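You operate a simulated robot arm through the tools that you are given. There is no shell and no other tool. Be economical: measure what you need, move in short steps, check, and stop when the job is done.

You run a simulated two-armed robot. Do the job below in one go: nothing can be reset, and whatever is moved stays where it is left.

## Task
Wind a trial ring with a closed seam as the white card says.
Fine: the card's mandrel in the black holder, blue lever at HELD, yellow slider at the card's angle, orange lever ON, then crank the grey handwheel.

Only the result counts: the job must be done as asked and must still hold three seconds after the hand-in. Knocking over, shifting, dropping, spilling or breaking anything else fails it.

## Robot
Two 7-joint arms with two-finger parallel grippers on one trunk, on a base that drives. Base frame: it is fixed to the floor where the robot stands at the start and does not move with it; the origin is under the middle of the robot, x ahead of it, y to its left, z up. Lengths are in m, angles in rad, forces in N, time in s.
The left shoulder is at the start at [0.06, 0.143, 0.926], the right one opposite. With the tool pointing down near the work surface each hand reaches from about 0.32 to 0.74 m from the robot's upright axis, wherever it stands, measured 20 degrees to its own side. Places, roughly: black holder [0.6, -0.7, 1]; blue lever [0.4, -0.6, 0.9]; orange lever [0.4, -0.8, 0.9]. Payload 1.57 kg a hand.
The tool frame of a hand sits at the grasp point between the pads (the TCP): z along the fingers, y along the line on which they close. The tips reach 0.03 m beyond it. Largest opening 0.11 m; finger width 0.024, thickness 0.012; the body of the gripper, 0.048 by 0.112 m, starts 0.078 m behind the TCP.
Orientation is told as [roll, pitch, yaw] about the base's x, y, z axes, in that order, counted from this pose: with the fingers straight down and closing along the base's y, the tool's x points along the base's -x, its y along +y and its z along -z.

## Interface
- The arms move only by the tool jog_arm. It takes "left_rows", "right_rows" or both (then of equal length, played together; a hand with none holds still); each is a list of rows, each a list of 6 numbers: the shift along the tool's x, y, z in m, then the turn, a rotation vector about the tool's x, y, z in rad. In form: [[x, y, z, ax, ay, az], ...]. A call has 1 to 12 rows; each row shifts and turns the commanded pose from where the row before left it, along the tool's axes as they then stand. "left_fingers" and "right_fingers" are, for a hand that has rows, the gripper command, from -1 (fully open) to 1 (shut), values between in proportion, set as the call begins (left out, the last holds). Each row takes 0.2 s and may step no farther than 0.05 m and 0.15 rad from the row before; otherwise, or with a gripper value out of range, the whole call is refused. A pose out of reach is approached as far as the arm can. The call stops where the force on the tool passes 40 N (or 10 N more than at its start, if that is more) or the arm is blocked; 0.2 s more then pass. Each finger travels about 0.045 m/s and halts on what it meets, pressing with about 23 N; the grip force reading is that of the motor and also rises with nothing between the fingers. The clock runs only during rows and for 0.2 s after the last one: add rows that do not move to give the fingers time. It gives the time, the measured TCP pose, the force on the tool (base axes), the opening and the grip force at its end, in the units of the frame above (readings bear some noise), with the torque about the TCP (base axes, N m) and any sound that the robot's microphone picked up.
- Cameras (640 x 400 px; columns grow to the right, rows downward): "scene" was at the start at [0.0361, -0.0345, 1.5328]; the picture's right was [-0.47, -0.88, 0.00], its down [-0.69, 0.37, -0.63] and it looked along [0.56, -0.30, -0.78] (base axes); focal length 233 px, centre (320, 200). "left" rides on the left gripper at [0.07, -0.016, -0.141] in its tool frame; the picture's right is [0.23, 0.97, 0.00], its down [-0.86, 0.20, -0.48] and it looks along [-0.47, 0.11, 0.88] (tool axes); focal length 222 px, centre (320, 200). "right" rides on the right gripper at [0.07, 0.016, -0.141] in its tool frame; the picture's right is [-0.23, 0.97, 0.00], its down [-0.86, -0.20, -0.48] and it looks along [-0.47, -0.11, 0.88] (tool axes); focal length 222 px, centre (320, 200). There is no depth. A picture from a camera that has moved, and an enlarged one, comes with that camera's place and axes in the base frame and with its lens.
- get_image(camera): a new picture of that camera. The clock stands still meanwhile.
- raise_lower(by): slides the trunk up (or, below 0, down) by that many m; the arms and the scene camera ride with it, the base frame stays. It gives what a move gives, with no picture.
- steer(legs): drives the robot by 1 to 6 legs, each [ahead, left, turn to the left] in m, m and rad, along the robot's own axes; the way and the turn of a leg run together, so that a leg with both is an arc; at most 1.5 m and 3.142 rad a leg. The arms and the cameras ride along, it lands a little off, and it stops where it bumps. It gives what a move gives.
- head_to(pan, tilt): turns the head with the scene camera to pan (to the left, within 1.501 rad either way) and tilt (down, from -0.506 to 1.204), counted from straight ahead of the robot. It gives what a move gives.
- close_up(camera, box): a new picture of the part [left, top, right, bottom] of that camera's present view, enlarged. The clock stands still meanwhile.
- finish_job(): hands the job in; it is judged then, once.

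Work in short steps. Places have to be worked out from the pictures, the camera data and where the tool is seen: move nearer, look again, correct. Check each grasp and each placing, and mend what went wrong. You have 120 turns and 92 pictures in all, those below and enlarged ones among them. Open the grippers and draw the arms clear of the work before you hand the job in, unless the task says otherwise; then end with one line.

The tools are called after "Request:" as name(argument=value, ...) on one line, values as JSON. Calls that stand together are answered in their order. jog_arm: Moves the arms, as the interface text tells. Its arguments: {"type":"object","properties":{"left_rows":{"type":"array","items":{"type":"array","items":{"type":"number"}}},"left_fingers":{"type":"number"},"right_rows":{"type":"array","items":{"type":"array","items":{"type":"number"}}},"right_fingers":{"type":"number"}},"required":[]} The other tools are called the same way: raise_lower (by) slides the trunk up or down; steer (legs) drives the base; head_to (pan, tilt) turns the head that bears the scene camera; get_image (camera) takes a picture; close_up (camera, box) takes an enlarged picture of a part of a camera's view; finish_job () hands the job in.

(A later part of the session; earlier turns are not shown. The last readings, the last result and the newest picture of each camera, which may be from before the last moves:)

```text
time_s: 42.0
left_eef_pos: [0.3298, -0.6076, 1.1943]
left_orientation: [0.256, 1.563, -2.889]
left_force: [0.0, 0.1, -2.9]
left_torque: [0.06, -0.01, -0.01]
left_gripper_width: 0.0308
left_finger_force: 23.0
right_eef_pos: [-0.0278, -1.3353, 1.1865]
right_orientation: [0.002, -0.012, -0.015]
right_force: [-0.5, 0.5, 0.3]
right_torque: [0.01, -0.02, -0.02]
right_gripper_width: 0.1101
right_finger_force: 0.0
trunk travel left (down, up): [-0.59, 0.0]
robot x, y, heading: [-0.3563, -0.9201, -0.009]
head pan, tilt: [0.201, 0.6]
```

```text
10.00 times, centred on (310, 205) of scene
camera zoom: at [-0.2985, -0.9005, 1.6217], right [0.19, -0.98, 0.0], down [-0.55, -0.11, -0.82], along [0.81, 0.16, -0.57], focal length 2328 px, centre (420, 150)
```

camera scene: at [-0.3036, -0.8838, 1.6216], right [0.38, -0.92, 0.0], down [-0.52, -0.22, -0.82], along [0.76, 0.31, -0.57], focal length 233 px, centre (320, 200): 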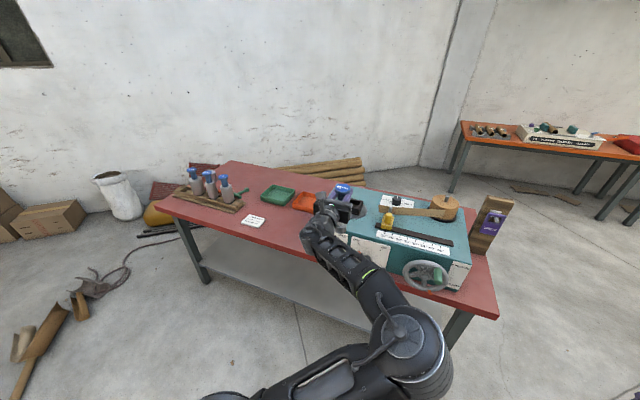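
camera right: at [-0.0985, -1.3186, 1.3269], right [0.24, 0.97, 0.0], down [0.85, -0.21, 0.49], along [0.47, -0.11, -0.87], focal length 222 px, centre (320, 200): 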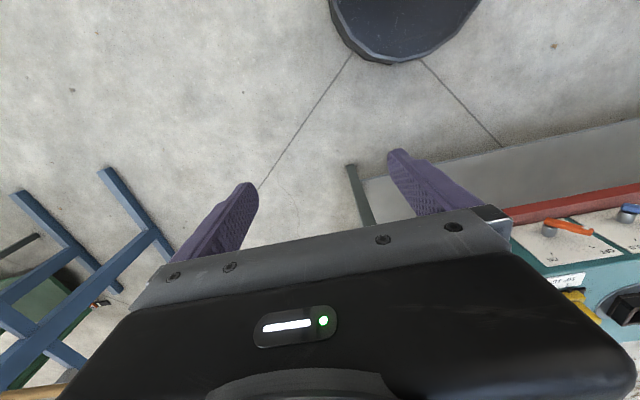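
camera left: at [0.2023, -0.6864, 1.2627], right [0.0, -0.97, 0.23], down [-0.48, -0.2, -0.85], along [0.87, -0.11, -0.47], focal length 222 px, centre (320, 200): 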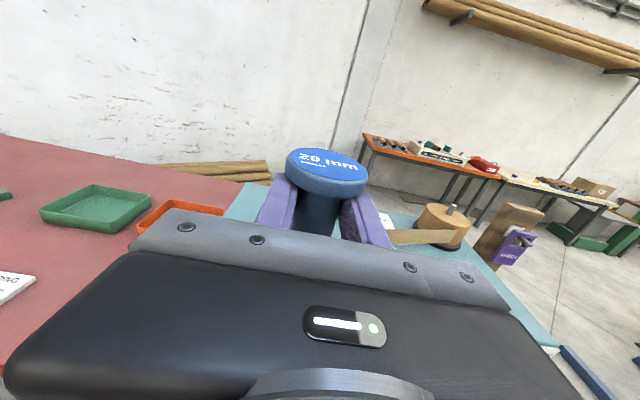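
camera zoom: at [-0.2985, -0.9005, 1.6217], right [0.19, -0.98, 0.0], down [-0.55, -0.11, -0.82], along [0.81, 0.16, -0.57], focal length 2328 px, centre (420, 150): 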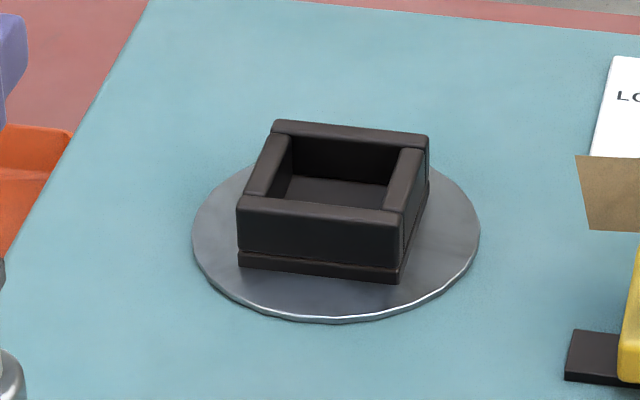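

The mandrel has a round foot (~46 mm) and the socket is square (~50 mm). I raise slightly and drive so the foot stops just short of the holder, then look.

Request:
jog_arm(left_rows=[[0.025, 0, 0, 0, 0, 0], [0, 0, 0, 0, 0, 0]])

Request:
steer(legs=[[0.18, -0.06, 0]])

Request:
head_to(pan=0.2, tilt=0.75)

Request:
get_image(camera="scene")

```text
time_s: 42.6
left_eef_pos: [0.3305, -0.6067, 1.2196]
left_orientation: [0.309, 1.563, -2.837]
left_force: [-0.3, -1.3, -2.4]
left_torque: [-0.15, 0.02, -0.01]
left_gripper_width: 0.0309
left_finger_force: 22.9
right_eef_pos: [-0.0273, -1.3356, 1.1855]
right_orientation: [0.002, -0.011, -0.016]
right_force: [0.9, 0.2, -0.2]
right_torque: [0.04, 0.0, -0.03]
right_gripper_width: 0.1102
right_finger_force: 0.0
trunk travel left (down, up): [-0.59, 0.0]
robot x, y, heading: [-0.3559, -0.9189, -0.01]
head pan, tilt: [0.201, 0.6]
```

```text
time_s: 44.2
left_eef_pos: [0.5131, -0.6697, 1.219]
left_orientation: [0.201, 1.563, -2.946]
left_force: [1.1, -0.1, -3.1]
left_torque: [0.1, -0.03, 0.02]
left_gripper_width: 0.0309
left_finger_force: 23.3
right_eef_pos: [0.1544, -1.3981, 1.1865]
right_orientation: [0.002, -0.012, -0.014]
right_force: [0.4, -0.5, -0.3]
right_torque: [0.0, 0.02, -0.01]
right_gripper_width: 0.1097
right_finger_force: 0.0
trunk travel left (down, up): [-0.59, 0.0]
robot x, y, heading: [-0.1755, -0.9844, -0.016]
head pan, tilt: [0.201, 0.6]
```

```text
time_s: 44.9
left_eef_pos: [0.512, -0.6692, 1.2183]
left_orientation: [0.304, 1.565, -2.841]
left_force: [0.6, 0.8, -2.1]
left_torque: [0.19, 0.0, 0.07]
left_gripper_width: 0.031
left_finger_force: 22.8
right_eef_pos: [0.1533, -1.3983, 1.1864]
right_orientation: [0.002, -0.011, -0.015]
right_force: [-0.7, 0.0, 0.0]
right_torque: [-0.01, -0.04, -0.01]
right_gripper_width: 0.1098
right_finger_force: 0.0
trunk travel left (down, up): [-0.59, 0.0]
robot x, y, heading: [-0.1717, -0.9754, -0.008]
head pan, tilt: [0.201, 0.75]
```

```text
56 pictures are left
camera scene: at [-0.1226, -0.9636, 1.6089], right [0.19, -0.98, 0.0], down [-0.67, -0.13, -0.73], along [0.72, 0.14, -0.68], focal length 233 px, centre (320, 200)
```

scene: 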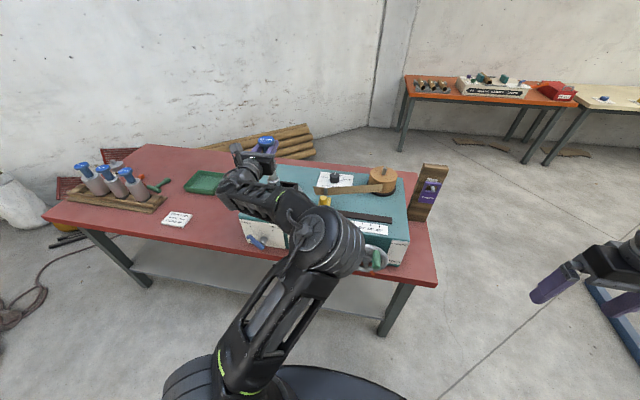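

The left arm hides the holder from the head. I turn the right hand to look left (+y) and bring it to the right of the machine as a side camera.

Request:
jog_arm(right_rows=[[0, 0, 0, 0, 0, -0.1428], [0, 0, 0, 0, 0, -0.1428], [0, 0, 0, 0, 0, -0.1428], [0, 0, 0, 0, 0, -0.1428], [0, 0, 0, 0, 0, -0.1428], [0, 0, 0, 0, 0, -0.1428], [0, 0, 0, 0, 0, -0.1428], [0, 0, 0, 0, 0, -0.1428], [0, 0, 0, 0, 0, -0.1428], [0, 0, 0, 0, 0, -0.1428], [0, 0, 0, 0, 0, -0.1428]])

Request:
jog_arm(right_rows=[[0, -0.045, 0, 0, 0, 0], [0, -0.045, 0, 0, 0, 0], [0, -0.045, 0, 0, 0, 0], [0, -0.045, 0, 0, 0, 0], [0, -0.045, 0, 0, 0, 0], [0, -0.045, 0, 0, 0, 0], [-0.045, 0, 0, 0, 0, 0], [-0.045, 0, 0, 0, 0, 0], [-0.045, 0, 0, 0, 0, 0], [-0.045, 0, 0, 0, 0, 0], [-0.045, 0, 0, 0, 0, 0]])

Request:
get_image(camera="right")

```text
time_s: 47.3
left_eef_pos: [0.5116, -0.6691, 1.2195]
left_orientation: [0.294, 1.564, -2.854]
left_force: [0.1, -0.8, -2.3]
left_torque: [-0.26, -0.01, -0.06]
left_gripper_width: 0.031
left_finger_force: 22.9
right_eef_pos: [0.1536, -1.3984, 1.1851]
right_orientation: [-0.01, -0.001, 1.56]
right_force: [0.0, 0.5, 0.7]
right_torque: [0.01, 0.01, 0.0]
right_gripper_width: 0.1098
right_finger_force: 0.1
trunk travel left (down, up): [-0.59, 0.0]
robot x, y, heading: [-0.176, -0.98, -0.008]
head pan, tilt: [0.201, 0.75]
```

```text
time_s: 49.7
left_eef_pos: [0.5119, -0.6688, 1.2184]
left_orientation: [0.404, 1.565, -2.742]
left_force: [-1.0, 0.0, -3.0]
left_torque: [0.03, -0.01, 0.01]
left_gripper_width: 0.031
left_finger_force: 23.2
right_eef_pos: [0.2908, -1.1531, 1.1718]
right_orientation: [-0.011, -0.001, 1.555]
right_force: [0.4, 0.4, -0.9]
right_torque: [-0.05, 0.01, -0.01]
right_gripper_width: 0.1098
right_finger_force: 0.0
right hand out of reach, approached as far as the arm can: row 3, 4, 5, 6
trunk travel left (down, up): [-0.59, 0.0]
robot x, y, heading: [-0.1745, -0.9826, -0.006]
head pan, tilt: [0.201, 0.75]
```

```text
55 pictures are left
camera right: at [0.2718, -1.2215, 1.3144], right [-0.97, 0.24, -0.01], down [0.21, 0.85, 0.48], along [0.13, 0.46, -0.88], focal length 222 px, centre (320, 200)
```

right: 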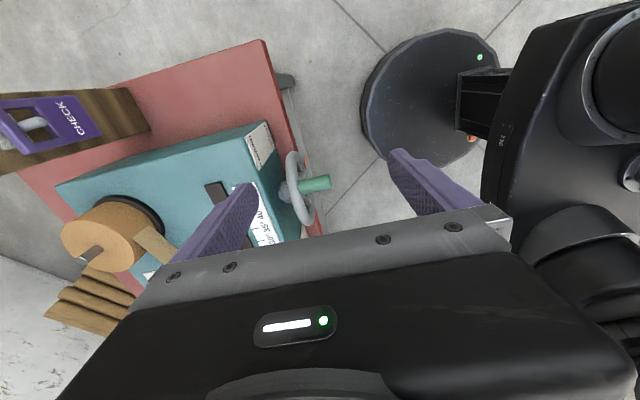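

I tilt the right tool up toward the holder and push it forward.

Request:
jog_arm(right_rows=[[0, 0, 0, 0, -0.14, 0], [0, 0, 0, 0, -0.14, 0], [0, 0, 0, 0, -0.14, 0], [0, 0, 0, 0, -0.14, 0], [0, 0, 0, 0, -0.14, 0], [0, -0.04, 0, 0, 0, 0], [0, -0.04, 0, 0, 0, 0], [0, -0.04, 0, 0, 0, 0], [0, -0.04, 0, 0, 0, 0]])

Request:
get_image(camera="right")

```text
time_s: 51.7
left_eef_pos: [0.512, -0.6702, 1.2194]
left_orientation: [0.295, 1.564, -2.848]
left_force: [0.2, 0.7, -2.3]
left_torque: [0.03, -0.02, -0.01]
left_gripper_width: 0.0307
left_finger_force: 23.3
right_eef_pos: [0.3329, -1.0949, 1.1535]
right_orientation: [-0.022, -0.699, 1.566]
right_force: [-1.0, -0.2, 0.6]
right_torque: [-0.01, -0.02, -0.01]
right_gripper_width: 0.11
right_finger_force: 0.0
right hand out of reach, approached as far as the arm can: row 6, 7, 8, 9
trunk travel left (down, up): [-0.59, 0.0]
robot x, y, heading: [-0.1716, -0.983, -0.011]
head pan, tilt: [0.201, 0.75]
```

```text
54 pictures are left
camera right: at [0.3134, -1.2391, 1.2159], right [-0.97, 0.19, 0.13], down [0.19, 0.34, 0.92], along [0.13, 0.92, -0.37], focal length 222 px, centre (320, 200)
```

right: 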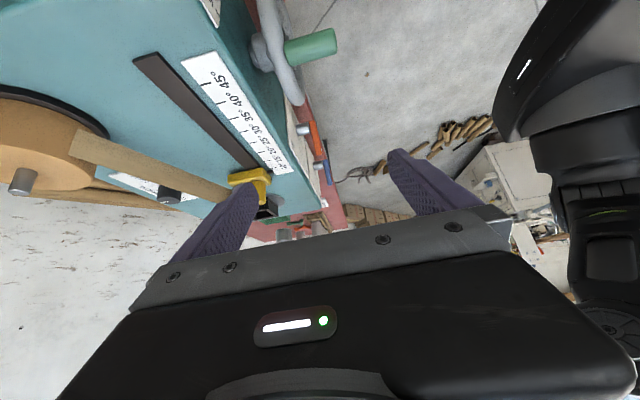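

The side view is blocked by the slider; I check a close-up of the head view, since the foot was visible in it before.

Request:
close_up(camera="scene", box=[230, 130, 330, 200])

```text
5.71 times, centred on (280, 165) of scene
camera zoom: at [-0.122, -0.9636, 1.6088], right [0.19, -0.98, 0.0], down [-0.67, -0.13, -0.73], along [0.72, 0.14, -0.68], focal length 1330 px, centre (549, 400)
```

zoom: 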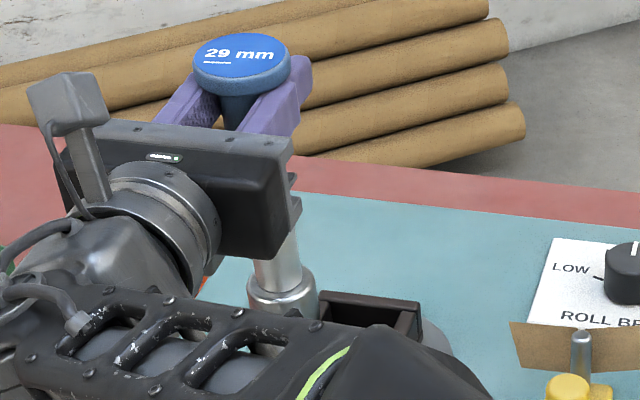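

The mandrel has settled so the cap rests on the fingers; its foot bottom is ≈0.161 below the TCP. Holder centre works out ≈(0.570, −0.694), rim ≈0.99–1.0. I move over it with the arm.

Request:
jog_arm(left_rows=[[0, 0.0125, 0.029, 0, 0, 0], [0, 0.0125, 0.029, 0, 0, 0], [0, 0, 0, 0, 0, 0]])

Request:
close_up(camera="scene", box=[250, 130, 330, 200])

```text
time_s: 52.5
left_eef_pos: [0.5597, -0.6958, 1.2231]
left_orientation: [0.297, 1.563, -2.85]
left_force: [0.5, 0.2, -2.9]
left_torque: [0.07, -0.01, 0.02]
left_gripper_width: 0.0308
left_finger_force: 22.7
left hand out of reach, approached as far as the arm can: row 2
right_eef_pos: [0.3339, -1.0949, 1.1521]
right_orientation: [-0.021, -0.699, 1.565]
right_force: [0.9, 0.0, -1.0]
right_torque: [-0.02, 0.01, -0.03]
right_gripper_width: 0.11
right_finger_force: 0.0
trunk travel left (down, up): [-0.59, 0.0]
robot x, y, heading: [-0.1711, -0.9784, -0.008]
head pan, tilt: [0.201, 0.75]
```

```text
5.71 times, centred on (290, 165) of scene
camera zoom: at [-0.1218, -0.9636, 1.6088], right [0.19, -0.98, 0.0], down [-0.67, -0.13, -0.73], along [0.72, 0.14, -0.68], focal length 1330 px, centre (491, 400)
```

zoom: 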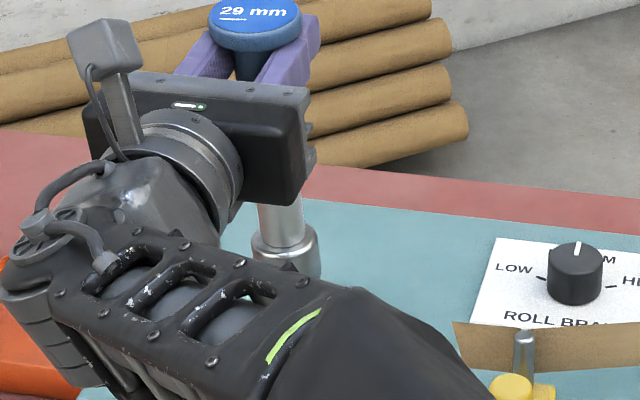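

Now I lower 0.045 by the arm (foot just above the rim) and move 1 cm forward.

Request:
jog_arm(left_rows=[[-0.025, 0, 0, 0, 0, 0], [-0.02, 0, 0, 0, 0, 0], [0, 0, 0.01, 0, 0, 0]])

Request:
close_up(camera="scene", box=[250, 140, 330, 200])

```text
time_s: 53.3
left_eef_pos: [0.5658, -0.7064, 1.2089]
left_orientation: [0.328, 1.563, -2.817]
left_force: [-0.2, 0.7, -2.1]
left_torque: [0.0, -0.01, -0.02]
left_gripper_width: 0.0306
left_finger_force: 22.9
left hand out of reach, approached as far as the arm can: row 1, 2, 3
right_eef_pos: [0.3327, -1.0955, 1.1534]
right_orientation: [-0.02, -0.698, 1.565]
right_force: [-0.3, -0.3, -0.3]
right_torque: [-0.03, -0.01, 0.02]
right_gripper_width: 0.1102
right_finger_force: 0.1
trunk travel left (down, up): [-0.59, 0.0]
robot x, y, heading: [-0.1719, -0.9827, -0.012]
head pan, tilt: [0.201, 0.75]
```

```text
6.67 times, centred on (290, 170) of scene
camera zoom: at [-0.122, -0.964, 1.6088], right [0.19, -0.98, 0.0], down [-0.67, -0.13, -0.73], along [0.72, 0.14, -0.68], focal length 1552 px, centre (520, 400)
```

zoom: 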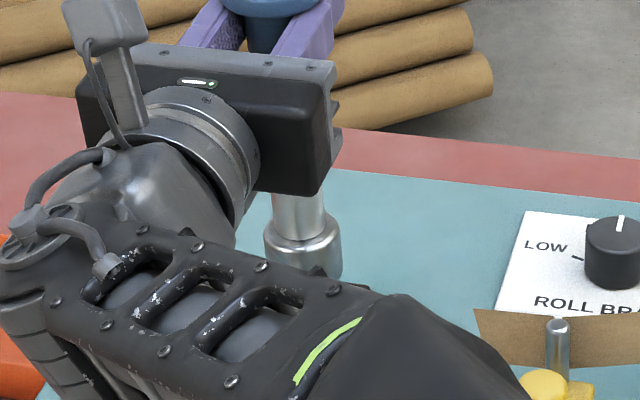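

The arm is at its forward limit. I retract it, bring the base forward and left, then re-extend sideways.

Request:
jog_arm(left_rows=[[0, 0, -0.03, 0, 0, 0], [0, 0, -0.03, 0, 0, 0], [0, 0, -0.04, 0, 0, 0]])

Request:
steer(legs=[[0.1, 0.15, 0]])

Request:
jog_arm(left_rows=[[0, 0.04, 0, 0, 0, 0], [0, 0.04, 0, 0, 0, 0], [0, 0.04, 0, 0, 0, 0], [0, 0.01, 0, 0, 0, 0]])

Request:
get_image(camera="scene")

```text
time_s: 54.1
left_eef_pos: [0.4631, -0.7051, 1.2115]
left_orientation: [0.277, 1.566, -2.868]
left_force: [-0.7, -0.3, -2.9]
left_torque: [-0.04, -0.01, 0.02]
left_gripper_width: 0.0311
left_finger_force: 22.8
right_eef_pos: [0.3317, -1.0956, 1.1538]
right_orientation: [-0.022, -0.699, 1.566]
right_force: [-0.1, -0.5, 0.3]
right_torque: [0.02, -0.04, 0.0]
right_gripper_width: 0.1099
right_finger_force: 0.0
trunk travel left (down, up): [-0.59, 0.0]
robot x, y, heading: [-0.1713, -0.9814, -0.009]
head pan, tilt: [0.201, 0.75]
```

```text
time_s: 55.6
left_eef_pos: [0.5662, -0.556, 1.2091]
left_orientation: [0.356, 1.563, -2.789]
left_force: [-0.6, 0.5, -2.8]
left_torque: [0.06, 0.03, 0.02]
left_gripper_width: 0.0308
left_finger_force: 23.7
right_eef_pos: [0.4357, -0.9469, 1.1522]
right_orientation: [-0.021, -0.697, 1.567]
right_force: [-0.1, 0.4, -1.2]
right_torque: [0.0, -0.04, 0.03]
right_gripper_width: 0.11
right_finger_force: 0.0
trunk travel left (down, up): [-0.59, 0.0]
robot x, y, heading: [-0.0698, -0.8339, -0.009]
head pan, tilt: [0.201, 0.75]
```

```text
time_s: 56.6
left_eef_pos: [0.5675, -0.6869, 1.2104]
left_orientation: [0.351, 1.565, -2.794]
left_force: [1.4, 0.0, -2.4]
left_torque: [0.02, -0.04, 0.02]
left_gripper_width: 0.0308
left_finger_force: 23.4
right_eef_pos: [0.434, -0.9461, 1.1534]
right_orientation: [-0.023, -0.699, 1.567]
right_force: [0.0, 0.0, 0.2]
right_torque: [-0.03, -0.01, -0.03]
right_gripper_width: 0.11
right_finger_force: 0.0
trunk travel left (down, up): [-0.59, 0.0]
robot x, y, heading: [-0.0677, -0.8329, -0.011]
head pan, tilt: [0.201, 0.75]
```

```text
50 pictures are left
camera scene: at [-0.0207, -0.8157, 1.6088], right [0.19, -0.98, 0.0], down [-0.67, -0.13, -0.73], along [0.72, 0.14, -0.68], focal length 233 px, centre (320, 200)
```

scene: 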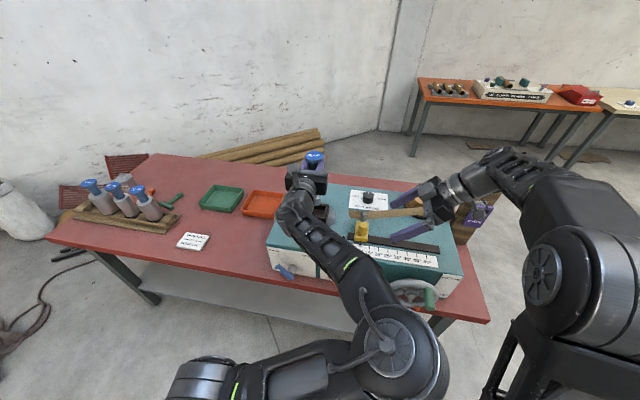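

Good posture now. I check both views of the foot and holder.

Request:
close_up(camera="scene", box=[280, 170, 350, 240])

Request:
get_image(camera="right")

```text
5.71 times, centred on (315, 205) of scene
camera zoom: at [-0.0207, -0.8157, 1.6088], right [0.19, -0.98, 0.0], down [-0.67, -0.13, -0.73], along [0.72, 0.14, -0.68], focal length 1330 px, centre (349, 171)
```

zoom: 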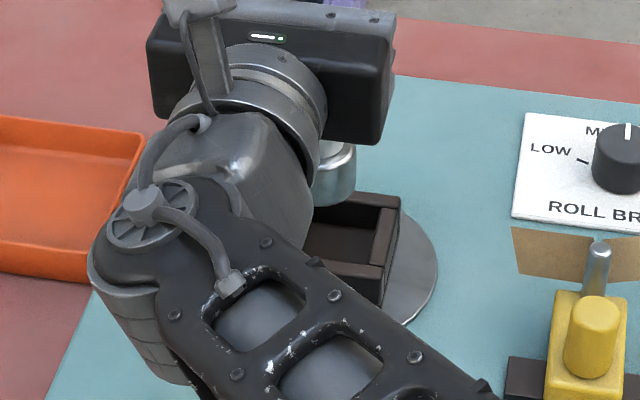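

```text
48 pictures are left
camera right: at [0.4149, -1.0911, 1.2161], right [-0.97, 0.19, 0.13], down [0.19, 0.34, 0.92], along [0.13, 0.92, -0.37], focal length 222 px, centre (320, 200)
```

right: 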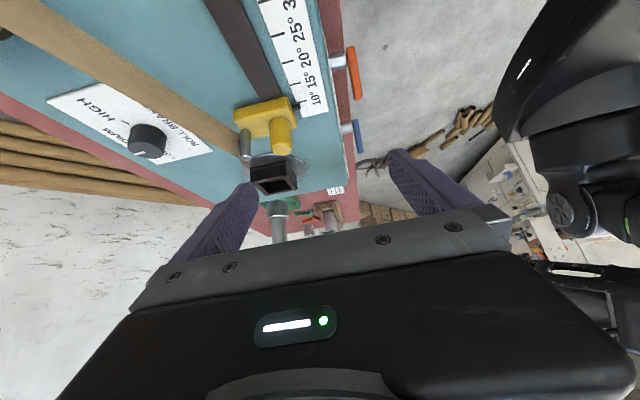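

Both views work. I enlarge the right camera around the foot and holder.

Request:
close_up(camera="right", box=[235, 150, 325, 245])

```text
4.21 times, centred on (280, 198) of right
camera zoom: at [0.4149, -1.0911, 1.2161], right [-0.97, 0.19, 0.13], down [0.19, 0.34, 0.92], along [0.13, 0.92, -0.37], focal length 935 px, centre (488, 210)
```

zoom: 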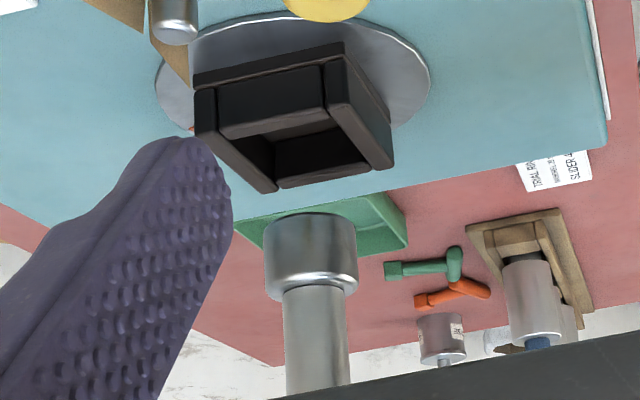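

Right view says x is aligned within a couple of mm; y should go ~4 mm to the right. I lower 0.03 and re-check both views.

Request:
jog_arm(left_rows=[[-0.015, 0.004, 0, 0, 0, 0], [-0.015, 0, 0, 0, 0, 0], [0, 0, 0, 0, 0, 0]])

Request:
close_up(camera="right", box=[245, 160, 305, 220])

Request:
close_up(camera="scene", box=[290, 180, 350, 220])

```text
time_s: 57.4
left_eef_pos: [0.566, -0.6911, 1.1794]
left_orientation: [0.206, 1.564, -2.938]
left_force: [-0.3, -0.8, -2.7]
left_torque: [0.04, -0.04, -0.02]
left_gripper_width: 0.0305
left_finger_force: 23.0
right_eef_pos: [0.4344, -0.948, 1.1519]
right_orientation: [-0.021, -0.698, 1.565]
right_force: [0.2, 0.9, -0.1]
right_torque: [0.01, -0.01, 0.01]
right_gripper_width: 0.1101
right_finger_force: 0.1
trunk travel left (down, up): [-0.59, 0.0]
robot x, y, heading: [-0.0701, -0.8344, -0.013]
head pan, tilt: [0.201, 0.75]
```

```text
6.67 times, centred on (275, 190) of right
camera zoom: at [0.4148, -1.0916, 1.2161], right [-0.97, 0.19, 0.13], down [0.19, 0.34, 0.92], along [0.13, 0.92, -0.37], focal length 1481 px, centre (620, 267)
```

zoom: 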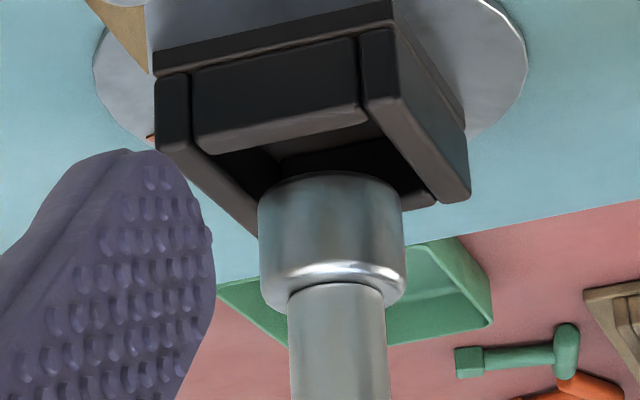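

```text
10.00 times, centred on (320, 200) of scene
camera zoom: at [-0.0208, -0.8163, 1.6088], right [0.19, -0.98, 0.0], down [-0.67, -0.13, -0.73], along [0.72, 0.14, -0.68], focal length 2328 px, centre (320, 200)
```

zoom: 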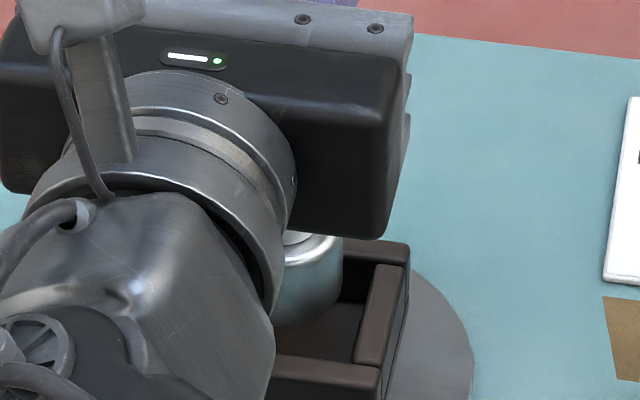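

x is aligned; y needs ~3 mm to the right. I apply it and lower gently 20 mm, watching forces.

Request:
jog_arm(left_rows=[[0, 0.003, 0, 0, 0, 0], [-0.007, 0, 0, 0, 0, 0], [-0.007, 0, 0, 0, 0, 0], [-0.006, 0, 0, 0, 0, 0]])

Request:
close_up(camera="right", box=[245, 160, 305, 220])

Request:
close_up(camera="scene", box=[290, 180, 350, 220])

```text
time_s: 58.4
left_eef_pos: [0.5665, -0.6943, 1.1592]
left_orientation: [0.236, 1.563, -2.911]
left_force: [0.0, 0.0, -2.8]
left_torque: [-0.02, -0.01, 0.0]
left_gripper_width: 0.0307
left_finger_force: 23.1
right_eef_pos: [0.4342, -0.9474, 1.1526]
right_orientation: [-0.02, -0.699, 1.563]
right_force: [1.1, 0.3, -0.2]
right_torque: [-0.02, 0.02, 0.0]
right_gripper_width: 0.11
right_finger_force: 0.1
trunk travel left (down, up): [-0.59, 0.0]
robot x, y, heading: [-0.0708, -0.8338, -0.011]
head pan, tilt: [0.201, 0.75]
```

```text
6.67 times, centred on (275, 190) of right
camera zoom: at [0.4149, -1.0915, 1.2161], right [-0.97, 0.19, 0.13], down [0.19, 0.34, 0.92], along [0.13, 0.92, -0.37], focal length 1481 px, centre (620, 267)
```

zoom: 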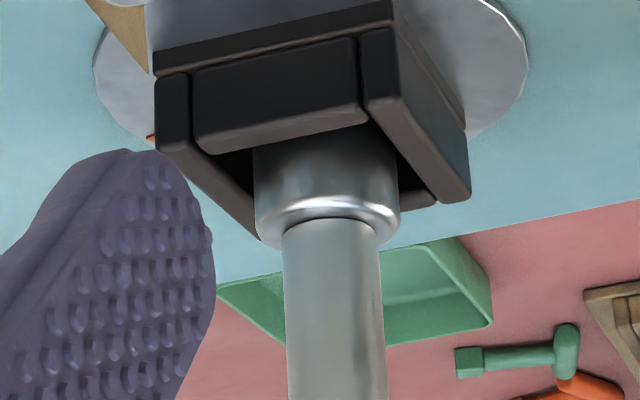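

```text
10.00 times, centred on (320, 200) of scene
camera zoom: at [-0.0206, -0.8161, 1.6088], right [0.19, -0.98, 0.0], down [-0.67, -0.13, -0.73], along [0.72, 0.14, -0.68], focal length 2328 px, centre (320, 200)
```

zoom: 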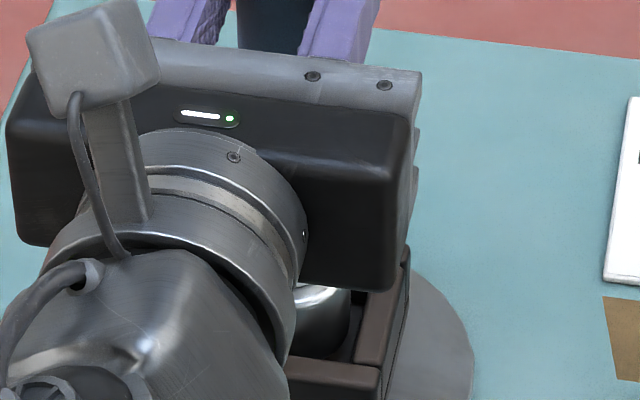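

The foot is entering the socket with no contact. I keep lowering.

Request:
jog_arm(left_rows=[[-0.007, 0.001, 0, 0, 0, 0], [-0.006, 0, 0, 0, 0, 0], [-0.006, 0, 0, 0, 0, 0]])

Request:
close_up(camera="right", box=[245, 160, 305, 220])

```text
time_s: 59.2
left_eef_pos: [0.5667, -0.6963, 1.1438]
left_orientation: [2.005, 1.569, -1.141]
left_force: [1.8, 5.1, 14.0]
left_torque: [0.21, 1.09, 0.3]
left_gripper_width: 0.0311
left_finger_force: 23.4
right_eef_pos: [0.4337, -0.9469, 1.1539]
right_orientation: [-0.022, -0.697, 1.567]
right_force: [0.2, -0.3, -0.1]
right_torque: [0.01, 0.0, -0.01]
right_gripper_width: 0.11
right_finger_force: 0.2
trunk travel left (down, up): [-0.59, 0.0]
robot x, y, heading: [-0.0683, -0.8381, -0.01]
head pan, tilt: [0.201, 0.75]
```

```text
6.67 times, centred on (275, 190) of right
camera zoom: at [0.4136, -1.0912, 1.2171], right [-0.97, 0.19, 0.13], down [0.19, 0.34, 0.92], along [0.13, 0.92, -0.37], focal length 1481 px, centre (620, 267)
```

zoom: 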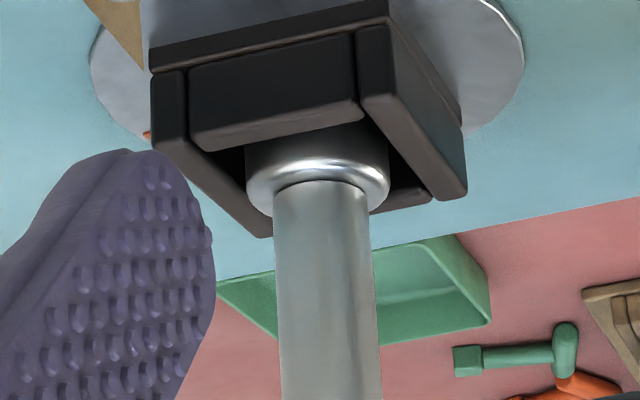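

It has bottomed (17 N up). I relieve the press slightly, then open the fingers a little and check that it stands upright.

Request:
jog_arm(left_rows=[[0.004, 0, 0, 0, 0, 0], [0, 0, 0, 0, 0, 0]])

Request:
jog_arm(left_rows=[[0, 0, 0, 0, 0, 0], [0, 0, 0, 0, 0, 0], [0, 0, 0, 0, 0, 0]], left_fingers=0.2)

Request:
close_up(camera="right", box=[225, 160, 335, 240])

Request:
get_image(camera="left")

```text
time_s: 59.8
left_eef_pos: [0.5657, -0.6967, 1.1451]
left_orientation: [0.189, 1.563, -2.956]
left_force: [1.2, 2.5, 6.4]
left_torque: [0.26, -0.12, -0.01]
left_gripper_width: 0.0306
left_finger_force: 23.7
right_eef_pos: [0.435, -0.9477, 1.1529]
right_orientation: [-0.023, -0.698, 1.566]
right_force: [-0.2, -0.4, 0.4]
right_torque: [0.02, 0.0, -0.01]
right_gripper_width: 0.1097
right_finger_force: 0.0
trunk travel left (down, up): [-0.59, 0.0]
robot x, y, heading: [-0.0717, -0.8348, -0.011]
head pan, tilt: [0.201, 0.75]
```

```text
time_s: 60.6
left_eef_pos: [0.5666, -0.6967, 1.145]
left_orientation: [0.258, 1.565, -2.887]
left_force: [0.0, -0.1, -0.4]
left_torque: [0.01, 0.0, 0.04]
left_gripper_width: 0.0441
left_finger_force: 0.0
right_eef_pos: [0.4351, -0.9462, 1.1523]
right_orientation: [-0.022, -0.698, 1.566]
right_force: [-0.1, 0.9, -0.3]
right_torque: [0.03, 0.01, -0.01]
right_gripper_width: 0.11
right_finger_force: 0.0
trunk travel left (down, up): [-0.59, 0.0]
robot x, y, heading: [-0.0702, -0.8333, -0.013]
head pan, tilt: [0.201, 0.75]
```

```text
5.00 times, centred on (280, 200) of right
camera zoom: at [0.4145, -1.0916, 1.2162], right [-0.97, 0.19, 0.13], down [0.19, 0.34, 0.92], along [0.13, 0.92, -0.37], focal length 1111 px, centre (520, 200)
```

zoom: 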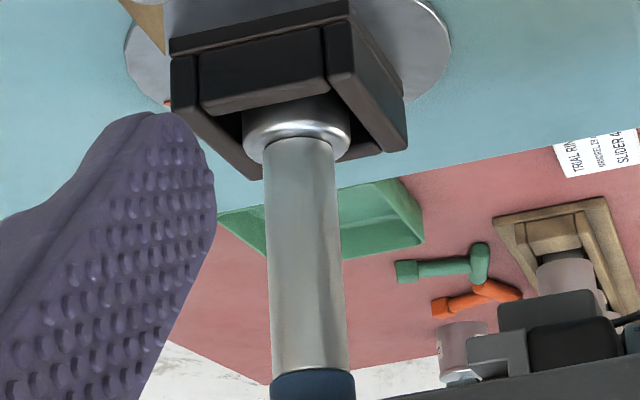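

```text
40 pictures are left
camera left: at [0.4241, -0.6798, 1.2149], right [0.0, -0.97, 0.23], down [-0.48, -0.2, -0.85], along [0.87, -0.11, -0.47], focal length 222 px, centre (320, 200)
```

left: 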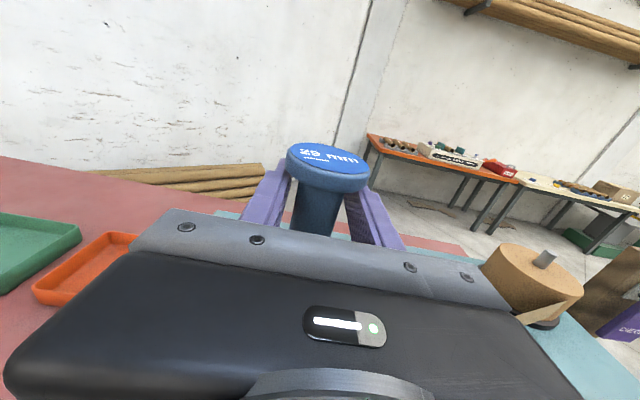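

The mandrel stands upright in the holder. I open, retract the left hand straight back, and back the base off to work the blue lever with a closed-finger push.

Request:
jog_arm(left_rows=[[0, 0, 0, 0, 0, 0], [0, 0, 0, 0, 0, 0], [0, 0, 0, 0, 0, 0], [0, 0, -0.03, 0, 0, 0], [0, 0, -0.04, 0, 0, 0], [0, 0, -0.04, 0, 0, 0]], left_fingers=-0.5)

Request:
steer(legs=[[-0.24, 0.1, 0]])

Request:
jog_arm(left_rows=[[-0.045, 0, 0, 0, 0, 0], [-0.045, 0, 0, 0, 0, 0], [-0.045, 0, 0, 0, 0, 0], [-0.045, 0, 0, 0, 0, 0]], left_fingers=1)

Request:
get_image(camera="scene")

```text
time_s: 62.0
left_eef_pos: [0.4819, -0.6964, 1.1448]
left_orientation: [0.188, 1.564, -2.956]
left_force: [-0.5, -0.4, -0.2]
left_torque: [-0.02, -0.03, 0.02]
left_gripper_width: 0.0824
left_finger_force: 0.1
left hand out of reach, approached as far as the arm can: row 6
right_eef_pos: [0.4351, -0.9468, 1.1528]
right_orientation: [-0.021, -0.698, 1.567]
right_force: [0.0, 0.4, -0.1]
right_torque: [0.0, 0.01, 0.03]
right_gripper_width: 0.11
right_finger_force: 0.0
trunk travel left (down, up): [-0.59, 0.0]
robot x, y, heading: [-0.0706, -0.8315, -0.01]
head pan, tilt: [0.201, 0.75]
```

```text
time_s: 63.9
left_eef_pos: [0.2399, -0.5968, 1.1457]
left_orientation: [0.358, 1.565, -2.789]
left_force: [-0.6, 0.7, 0.3]
left_torque: [0.01, 0.01, 0.0]
left_gripper_width: 0.0822
left_finger_force: 0.1
right_eef_pos: [0.1928, -0.8453, 1.1533]
right_orientation: [-0.024, -0.697, 1.567]
right_force: [0.2, 0.4, -0.1]
right_torque: [-0.04, -0.02, -0.01]
right_gripper_width: 0.1099
right_finger_force: 0.0
trunk travel left (down, up): [-0.59, 0.0]
robot x, y, heading: [-0.3121, -0.7333, -0.014]
head pan, tilt: [0.201, 0.75]
```

```text
time_s: 64.9
left_eef_pos: [0.2412, -0.5956, 0.9659]
left_orientation: [0.219, 1.563, -2.922]
left_force: [0.1, -0.2, -0.3]
left_torque: [0.02, -0.01, 0.02]
left_gripper_width: 0.0
left_finger_force: 3.1
right_eef_pos: [0.1949, -0.8458, 1.1523]
right_orientation: [-0.022, -0.697, 1.568]
right_force: [0.0, -0.9, -0.3]
right_torque: [0.03, 0.02, 0.01]
right_gripper_width: 0.1101
right_finger_force: 0.0
trunk travel left (down, up): [-0.59, 0.0]
robot x, y, heading: [-0.3121, -0.7326, -0.004]
head pan, tilt: [0.201, 0.75]
```

```text
39 pictures are left
camera scene: at [-0.2607, -0.7147, 1.6088], right [0.19, -0.98, 0.0], down [-0.67, -0.13, -0.73], along [0.72, 0.14, -0.68], focal length 233 px, centre (320, 200)
```

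scene: 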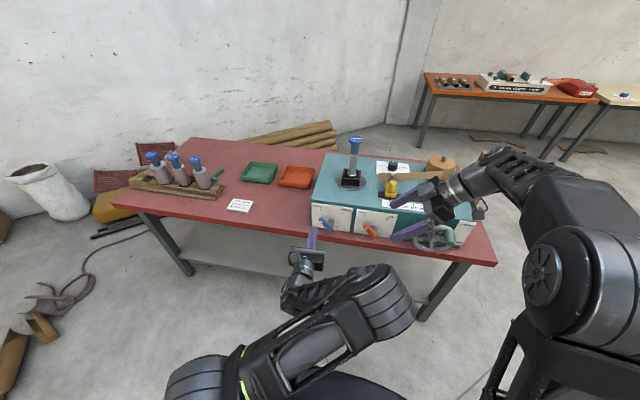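

The mandrel stands in the holder. I enlarge the lever area to refine the blue lever's position against the closed fingertips.

Request:
close_up(camera="scene", box=[290, 190, 390, 250])

Request:
get_image(camera="left")

```text
6.40 times, centred on (340, 220) of scene
camera zoom: at [-0.2607, -0.7147, 1.6088], right [0.19, -0.98, 0.0], down [-0.67, -0.13, -0.73], along [0.72, 0.14, -0.68], focal length 1490 px, centre (192, 72)
```

zoom: 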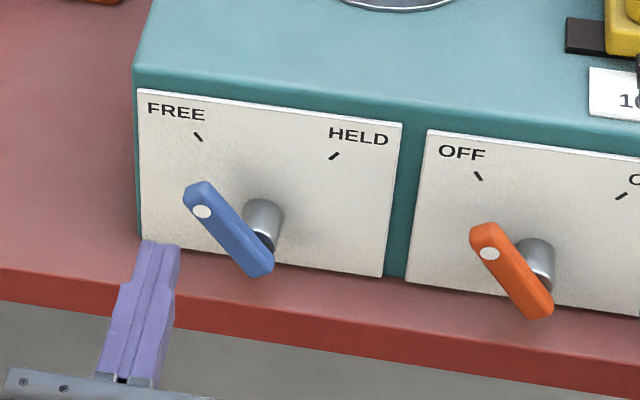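

```text
37 pictures are left
camera left: at [0.0998, -0.5795, 1.0354], right [0.0, -0.97, 0.23], down [-0.49, -0.2, -0.85], along [0.87, -0.11, -0.47], focal length 222 px, centre (320, 200)
```

left: 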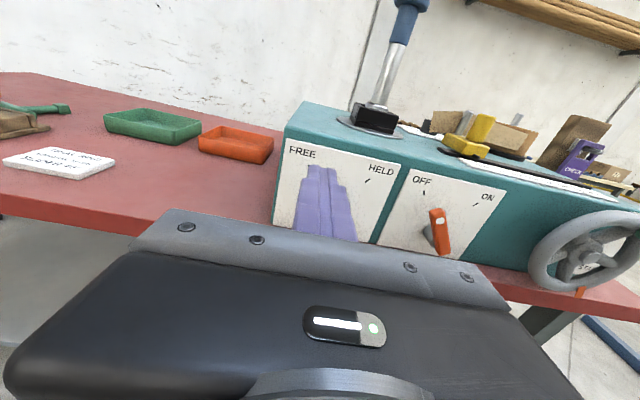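

Blue lever: pivot ≈(y −0.638, z 0.861), tip up-left, bar at x ≈0.37. I place the closed fingers to the lower left of the bar, short of the plate.

Request:
jog_arm(left_rows=[[-0.035, -0.012, 0, 0, 0, 0], [-0.035, -0.012, 0, 0, 0, 0], [-0.034, 0, 0, 0, 0, 0], [0, 0, 0.038, 0, 0, 0], [0, 0, 0.038, 0, 0, 0], [0, 0, 0.036, 0, 0, 0]])

Request:
close_up(camera="scene", box=[290, 190, 390, 250])

```text
time_s: 66.3
left_eef_pos: [0.3762, -0.6221, 0.958]
left_orientation: [0.085, 1.559, -3.058]
left_force: [-6.1, -0.1, -1.6]
left_torque: [0.05, 0.07, 0.01]
left_gripper_width: 0.0
left_finger_force: 21.4
left hand out of reach, approached as far as the arm can: row 1, 2, 3, 4, 5, 6
right_eef_pos: [0.193, -0.8458, 1.1528]
right_orientation: [-0.022, -0.698, 1.567]
right_force: [0.4, 1.0, -0.6]
right_torque: [0.01, -0.01, 0.01]
right_gripper_width: 0.1101
right_finger_force: 0.1
trunk travel left (down, up): [-0.59, 0.0]
robot x, y, heading: [-0.3108, -0.7322, -0.01]
head pan, tilt: [0.201, 0.75]
```

```text
6.40 times, centred on (340, 220) of scene
camera zoom: at [-0.2629, -0.7151, 1.6088], right [0.19, -0.98, 0.0], down [-0.67, -0.13, -0.73], along [0.72, 0.14, -0.68], focal length 1490 px, centre (192, 72)
```

zoom: 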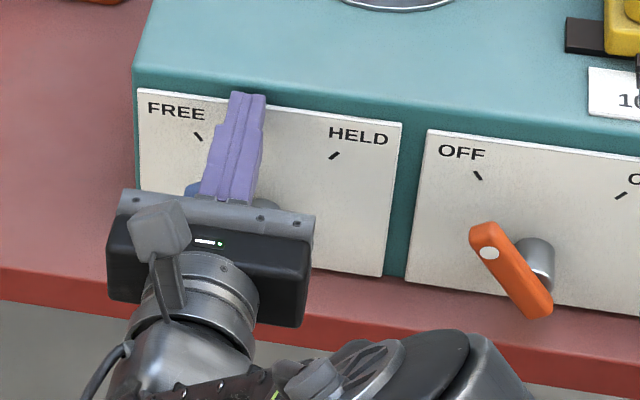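

The arm can't go lower at this trunk height and is touching the panel. I retract, then lower the trunk instead.

Request:
jog_arm(left_rows=[[0, 0, -0.04, 0, 0, 0], [0, -0.03, -0.03, 0, 0, 0], [0, -0.025, 0, 0, 0, 0]])

Request:
raise_lower(by=-0.12)

```text
time_s: 67.1
left_eef_pos: [0.3065, -0.5703, 0.9571]
left_orientation: [0.261, 1.562, -2.881]
left_force: [-0.1, -0.5, -0.2]
left_torque: [0.0, 0.0, -0.02]
left_gripper_width: 0.0
left_finger_force: 21.6
right_eef_pos: [0.1961, -0.8454, 1.1534]
right_orientation: [-0.022, -0.698, 1.568]
right_force: [0.4, -0.5, 0.6]
right_torque: [0.01, 0.0, 0.0]
right_gripper_width: 0.1102
right_finger_force: 0.1
trunk travel left (down, up): [-0.59, 0.0]
robot x, y, heading: [-0.3103, -0.7306, -0.009]
head pan, tilt: [0.201, 0.75]
```

```text
time_s: 68.6
left_eef_pos: [0.3062, -0.5699, 0.8384]
left_orientation: [0.257, 1.565, -2.888]
left_force: [-0.6, 0.7, -1.0]
left_torque: [-0.01, 0.0, 0.04]
left_gripper_width: 0.0
left_finger_force: 21.3
right_eef_pos: [0.1934, -0.8463, 1.0334]
right_orientation: [-0.021, -0.699, 1.567]
right_force: [-0.3, -0.5, 1.4]
right_torque: [0.03, 0.0, 0.0]
right_gripper_width: 0.11
right_finger_force: 0.1
trunk travel left (down, up): [-0.47, 0.12]
robot x, y, heading: [-0.3126, -0.732, -0.008]
head pan, tilt: [0.201, 0.75]
```

Now z 0.838; I raise 2 cm, advance so the tips reach x ≈0.385, and check.

Request:
jog_arm(left_rows=[[0.022, 0, 0, 0, 0, 0], [0, 0, 0.025, 0, 0, 0], [0, 0, 0.023, 0, 0, 0]])

Request:
close_up(camera="scene", box=[290, 170, 390, 230])

```text
time_s: 69.4
left_eef_pos: [0.3555, -0.5708, 0.8601]
left_orientation: [0.203, 1.563, -2.939]
left_force: [0.5, 0.4, -0.2]
left_torque: [-0.02, 0.06, 0.0]
left_gripper_width: 0.0
left_finger_force: 21.5
right_eef_pos: [0.1937, -0.846, 1.0323]
right_orientation: [-0.019, -0.698, 1.566]
right_force: [0.9, 0.5, -0.4]
right_torque: [0.0, -0.02, 0.01]
right_gripper_width: 0.1101
right_finger_force: 0.0
trunk travel left (down, up): [-0.47, 0.12]
robot x, y, heading: [-0.308, -0.7354, -0.005]
head pan, tilt: [0.201, 0.75]
```

```text
6.40 times, centred on (340, 200) of scene
camera zoom: at [-0.2613, -0.715, 1.4888], right [0.19, -0.98, 0.0], down [-0.67, -0.13, -0.73], along [0.72, 0.14, -0.68], focal length 1490 px, centre (192, 200)
```

zoom: 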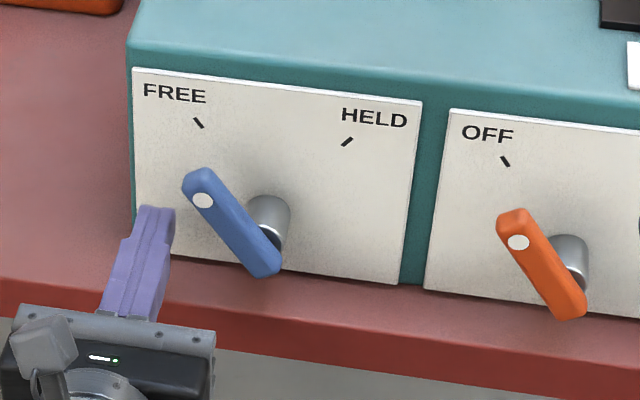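

Position is right. I sweep the lever over along an arc toward HELD.

Request:
jog_arm(left_rows=[[0.003, 0.016, 0, 0, 0, 0], [0.017, 0.004, 0, 0, 0, 0], [0.015, 0.009, 0, 0, 0, 0], [0.011, 0.014, 0, 0, 0, 0], [0.0055, 0.017, 0, 0, 0, 0], [-0.0005, 0.0175, 0, 0, 0, 0]])

Request:
close_up(camera="scene", box=[290, 170, 390, 230])

```text
time_s: 70.8
left_eef_pos: [0.3539, -0.6449, 0.9118]
left_orientation: [0.527, 1.565, -2.612]
left_force: [0.5, 6.0, 1.2]
left_torque: [0.04, -0.01, 0.12]
left_gripper_width: 0.0
left_finger_force: 21.6
right_eef_pos: [0.1932, -0.8458, 1.0334]
right_orientation: [-0.024, -0.699, 1.567]
right_force: [0.7, -0.3, 0.1]
right_torque: [0.01, -0.03, 0.0]
right_gripper_width: 0.1099
right_finger_force: 0.0
trunk travel left (down, up): [-0.47, 0.12]
robot x, y, heading: [-0.3151, -0.7264, -0.006]
head pan, tilt: [0.201, 0.75]
```

```text
6.40 times, centred on (340, 200) of scene
camera zoom: at [-0.2619, -0.7138, 1.4889], right [0.19, -0.98, 0.0], down [-0.67, -0.13, -0.73], along [0.72, 0.14, -0.68], focal length 1490 px, centre (192, 200)
```

zoom: 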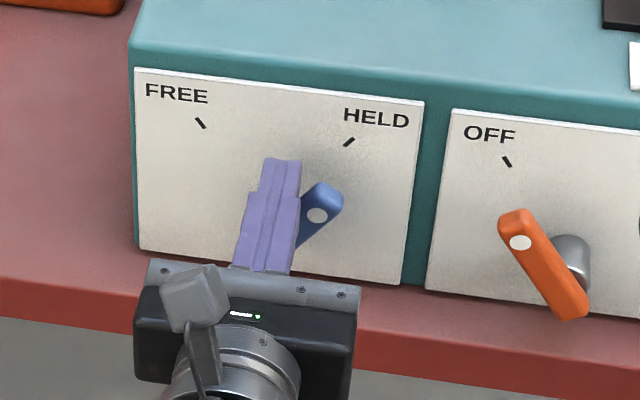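

The lever is nearly at HELD; I push a little further against its stop.

Request:
jog_arm(left_rows=[[-0.003, 0.006, 0, 0, 0, 0], [-0.004, 0.006, 0, 0, 0, 0]])

Request:
jog_arm(left_rows=[[0.005, -0.02, 0, 0, 0, 0], [0.01, -0.02, 0, 0, 0, 0], [0, 0, -0.03, 0, 0, 0]])

Request:
close_up(camera="scene", box=[290, 130, 390, 230])

```text
time_s: 71.3
left_eef_pos: [0.3542, -0.6442, 0.9115]
left_orientation: [2.739, 1.561, -0.382]
left_force: [-6.3, 9.2, 7.7]
left_torque: [0.01, 0.05, -0.04]
left_gripper_width: 0.0
left_finger_force: 21.3
right_eef_pos: [0.1936, -0.8442, 1.033]
right_orientation: [-0.021, -0.699, 1.57]
right_force: [-0.5, -0.5, -0.8]
right_torque: [0.04, 0.01, 0.01]
right_gripper_width: 0.1101
right_finger_force: 0.0
trunk travel left (down, up): [-0.47, 0.12]
robot x, y, heading: [-0.312, -0.7296, -0.003]
head pan, tilt: [0.201, 0.75]
stopped in row 2 (left hand): the force on the tool passed its limit at 44 N (the readings are from after the stop); the commanded pose is now the measured one
```

```text
time_s: 72.1
left_eef_pos: [0.3229, -0.6061, 0.9247]
left_orientation: [2.566, 1.566, -0.561]
left_force: [-0.3, -0.2, -0.5]
left_torque: [-0.02, 0.0, 0.01]
left_gripper_width: 0.0
left_finger_force: 21.5
right_eef_pos: [0.1942, -0.8447, 1.0325]
right_orientation: [-0.024, -0.698, 1.57]
right_force: [-0.1, 0.1, 0.5]
right_torque: [0.0, 0.01, -0.02]
right_gripper_width: 0.1102
right_finger_force: 0.2
trunk travel left (down, up): [-0.47, 0.12]
robot x, y, heading: [-0.3126, -0.7342, -0.007]
head pan, tilt: [0.201, 0.75]
```

```text
4.00 times, centred on (340, 180) of scene
camera zoom: at [-0.2623, -0.7146, 1.4888], right [0.19, -0.98, 0.0], down [-0.67, -0.13, -0.73], along [0.72, 0.14, -0.68], focal length 931 px, centre (240, 280)
```

zoom: 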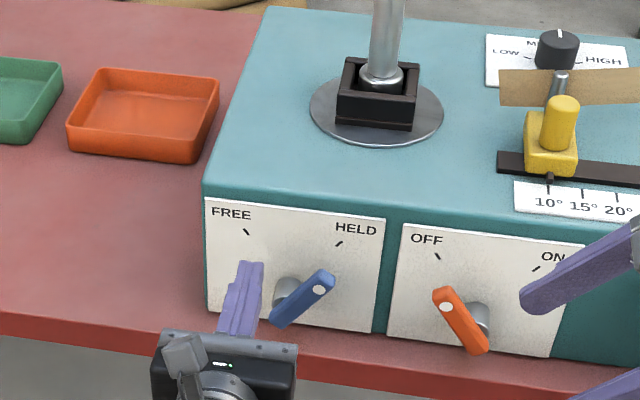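

Blue lever sits at HELD. Next the slider: I clear the left hand and return the right hand to tool-down.

Request:
jog_arm(left_rows=[[0, 0, -0.03, 0, 0, 0], [0, -0.04, -0.02, 0, 0, 0], [0, -0.04, 0, 0, 0, 0], [0, -0.04, 0, 0, 0, 0], [0, -0.03, 0, 0, 0, 0]], right_rows=[[0, 0, 0, 0, 0.14, 0], [0, 0, 0, 0, 0.14, 0], [0, 0, 0, 0, 0.14, 0], [0, 0, 0, 0, 0.14, 0], [0, 0, 0, 0, 0.14, 0]])

Request:
jog_arm(right_rows=[[0, 0, 0, 0, 0, 0.1428], [0, 0, 0, 0, 0, 0.1428], [0, 0, 0, 0, 0, 0.1428], [0, 0, 0, 0, 0, 0.1428], [0, 0, 0, 0, 0, 0.1428], [0, 0, 0, 0, 0, 0.1428], [0, 0, 0, 0, 0, 0.1428], [0, 0, 0, 0, 0, 0.1428], [0, 0, 0, 0, 0, 0.1428], [0, 0, 0, 0, 0, 0.1428], [0, 0, 0, 0, 0, 0.1428]], right_fingers=-0.2)

Request:
raise_lower(by=0.06)

```text
time_s: 73.3
left_eef_pos: [0.2842, -0.4698, 0.9322]
left_orientation: [1.387, 1.568, -1.73]
left_force: [-0.3, 0.1, 0.1]
left_torque: [-0.04, 0.01, -0.05]
left_gripper_width: 0.0
left_finger_force: 21.6
left hand out of reach, approached as far as the arm can: row 5
right_eef_pos: [0.1934, -0.8453, 1.032]
right_orientation: [-0.017, 0.003, 1.554]
right_force: [0.0, 0.2, 0.0]
right_torque: [-0.05, -0.03, 0.01]
right_gripper_width: 0.1099
right_finger_force: 0.0
trunk travel left (down, up): [-0.47, 0.12]
robot x, y, heading: [-0.3119, -0.7293, -0.012]
head pan, tilt: [0.201, 0.75]
```

```text
time_s: 75.7
left_eef_pos: [0.2845, -0.4697, 0.9321]
left_orientation: [1.514, 1.567, -1.604]
left_force: [-0.3, -0.3, -0.7]
left_torque: [-0.01, -0.02, -0.01]
left_gripper_width: 0.0
left_finger_force: 21.0
right_eef_pos: [0.1945, -0.8445, 1.0323]
right_orientation: [0.0, -0.017, -0.016]
right_force: [-0.9, 1.4, -0.7]
right_torque: [-0.01, -0.01, 0.0]
right_gripper_width: 0.066
right_finger_force: 0.0
trunk travel left (down, up): [-0.47, 0.12]
robot x, y, heading: [-0.3129, -0.7334, -0.006]
head pan, tilt: [0.201, 0.75]
```

```text
time_s: 76.7
left_eef_pos: [0.2848, -0.4683, 0.9915]
left_orientation: [1.446, 1.567, -1.672]
left_force: [-0.7, -0.2, 0.3]
left_torque: [-0.01, -0.04, 0.02]
left_gripper_width: 0.0001
left_finger_force: 21.3
right_eef_pos: [0.1938, -0.8447, 1.0915]
right_orientation: [-0.002, -0.015, -0.017]
right_force: [0.3, -0.2, 0.0]
right_torque: [0.0, -0.01, 0.04]
right_gripper_width: 0.0659
right_finger_force: 0.0
trunk travel left (down, up): [-0.53, 0.06]
robot x, y, heading: [-0.3083, -0.7303, -0.005]
head pan, tilt: [0.201, 0.75]
```

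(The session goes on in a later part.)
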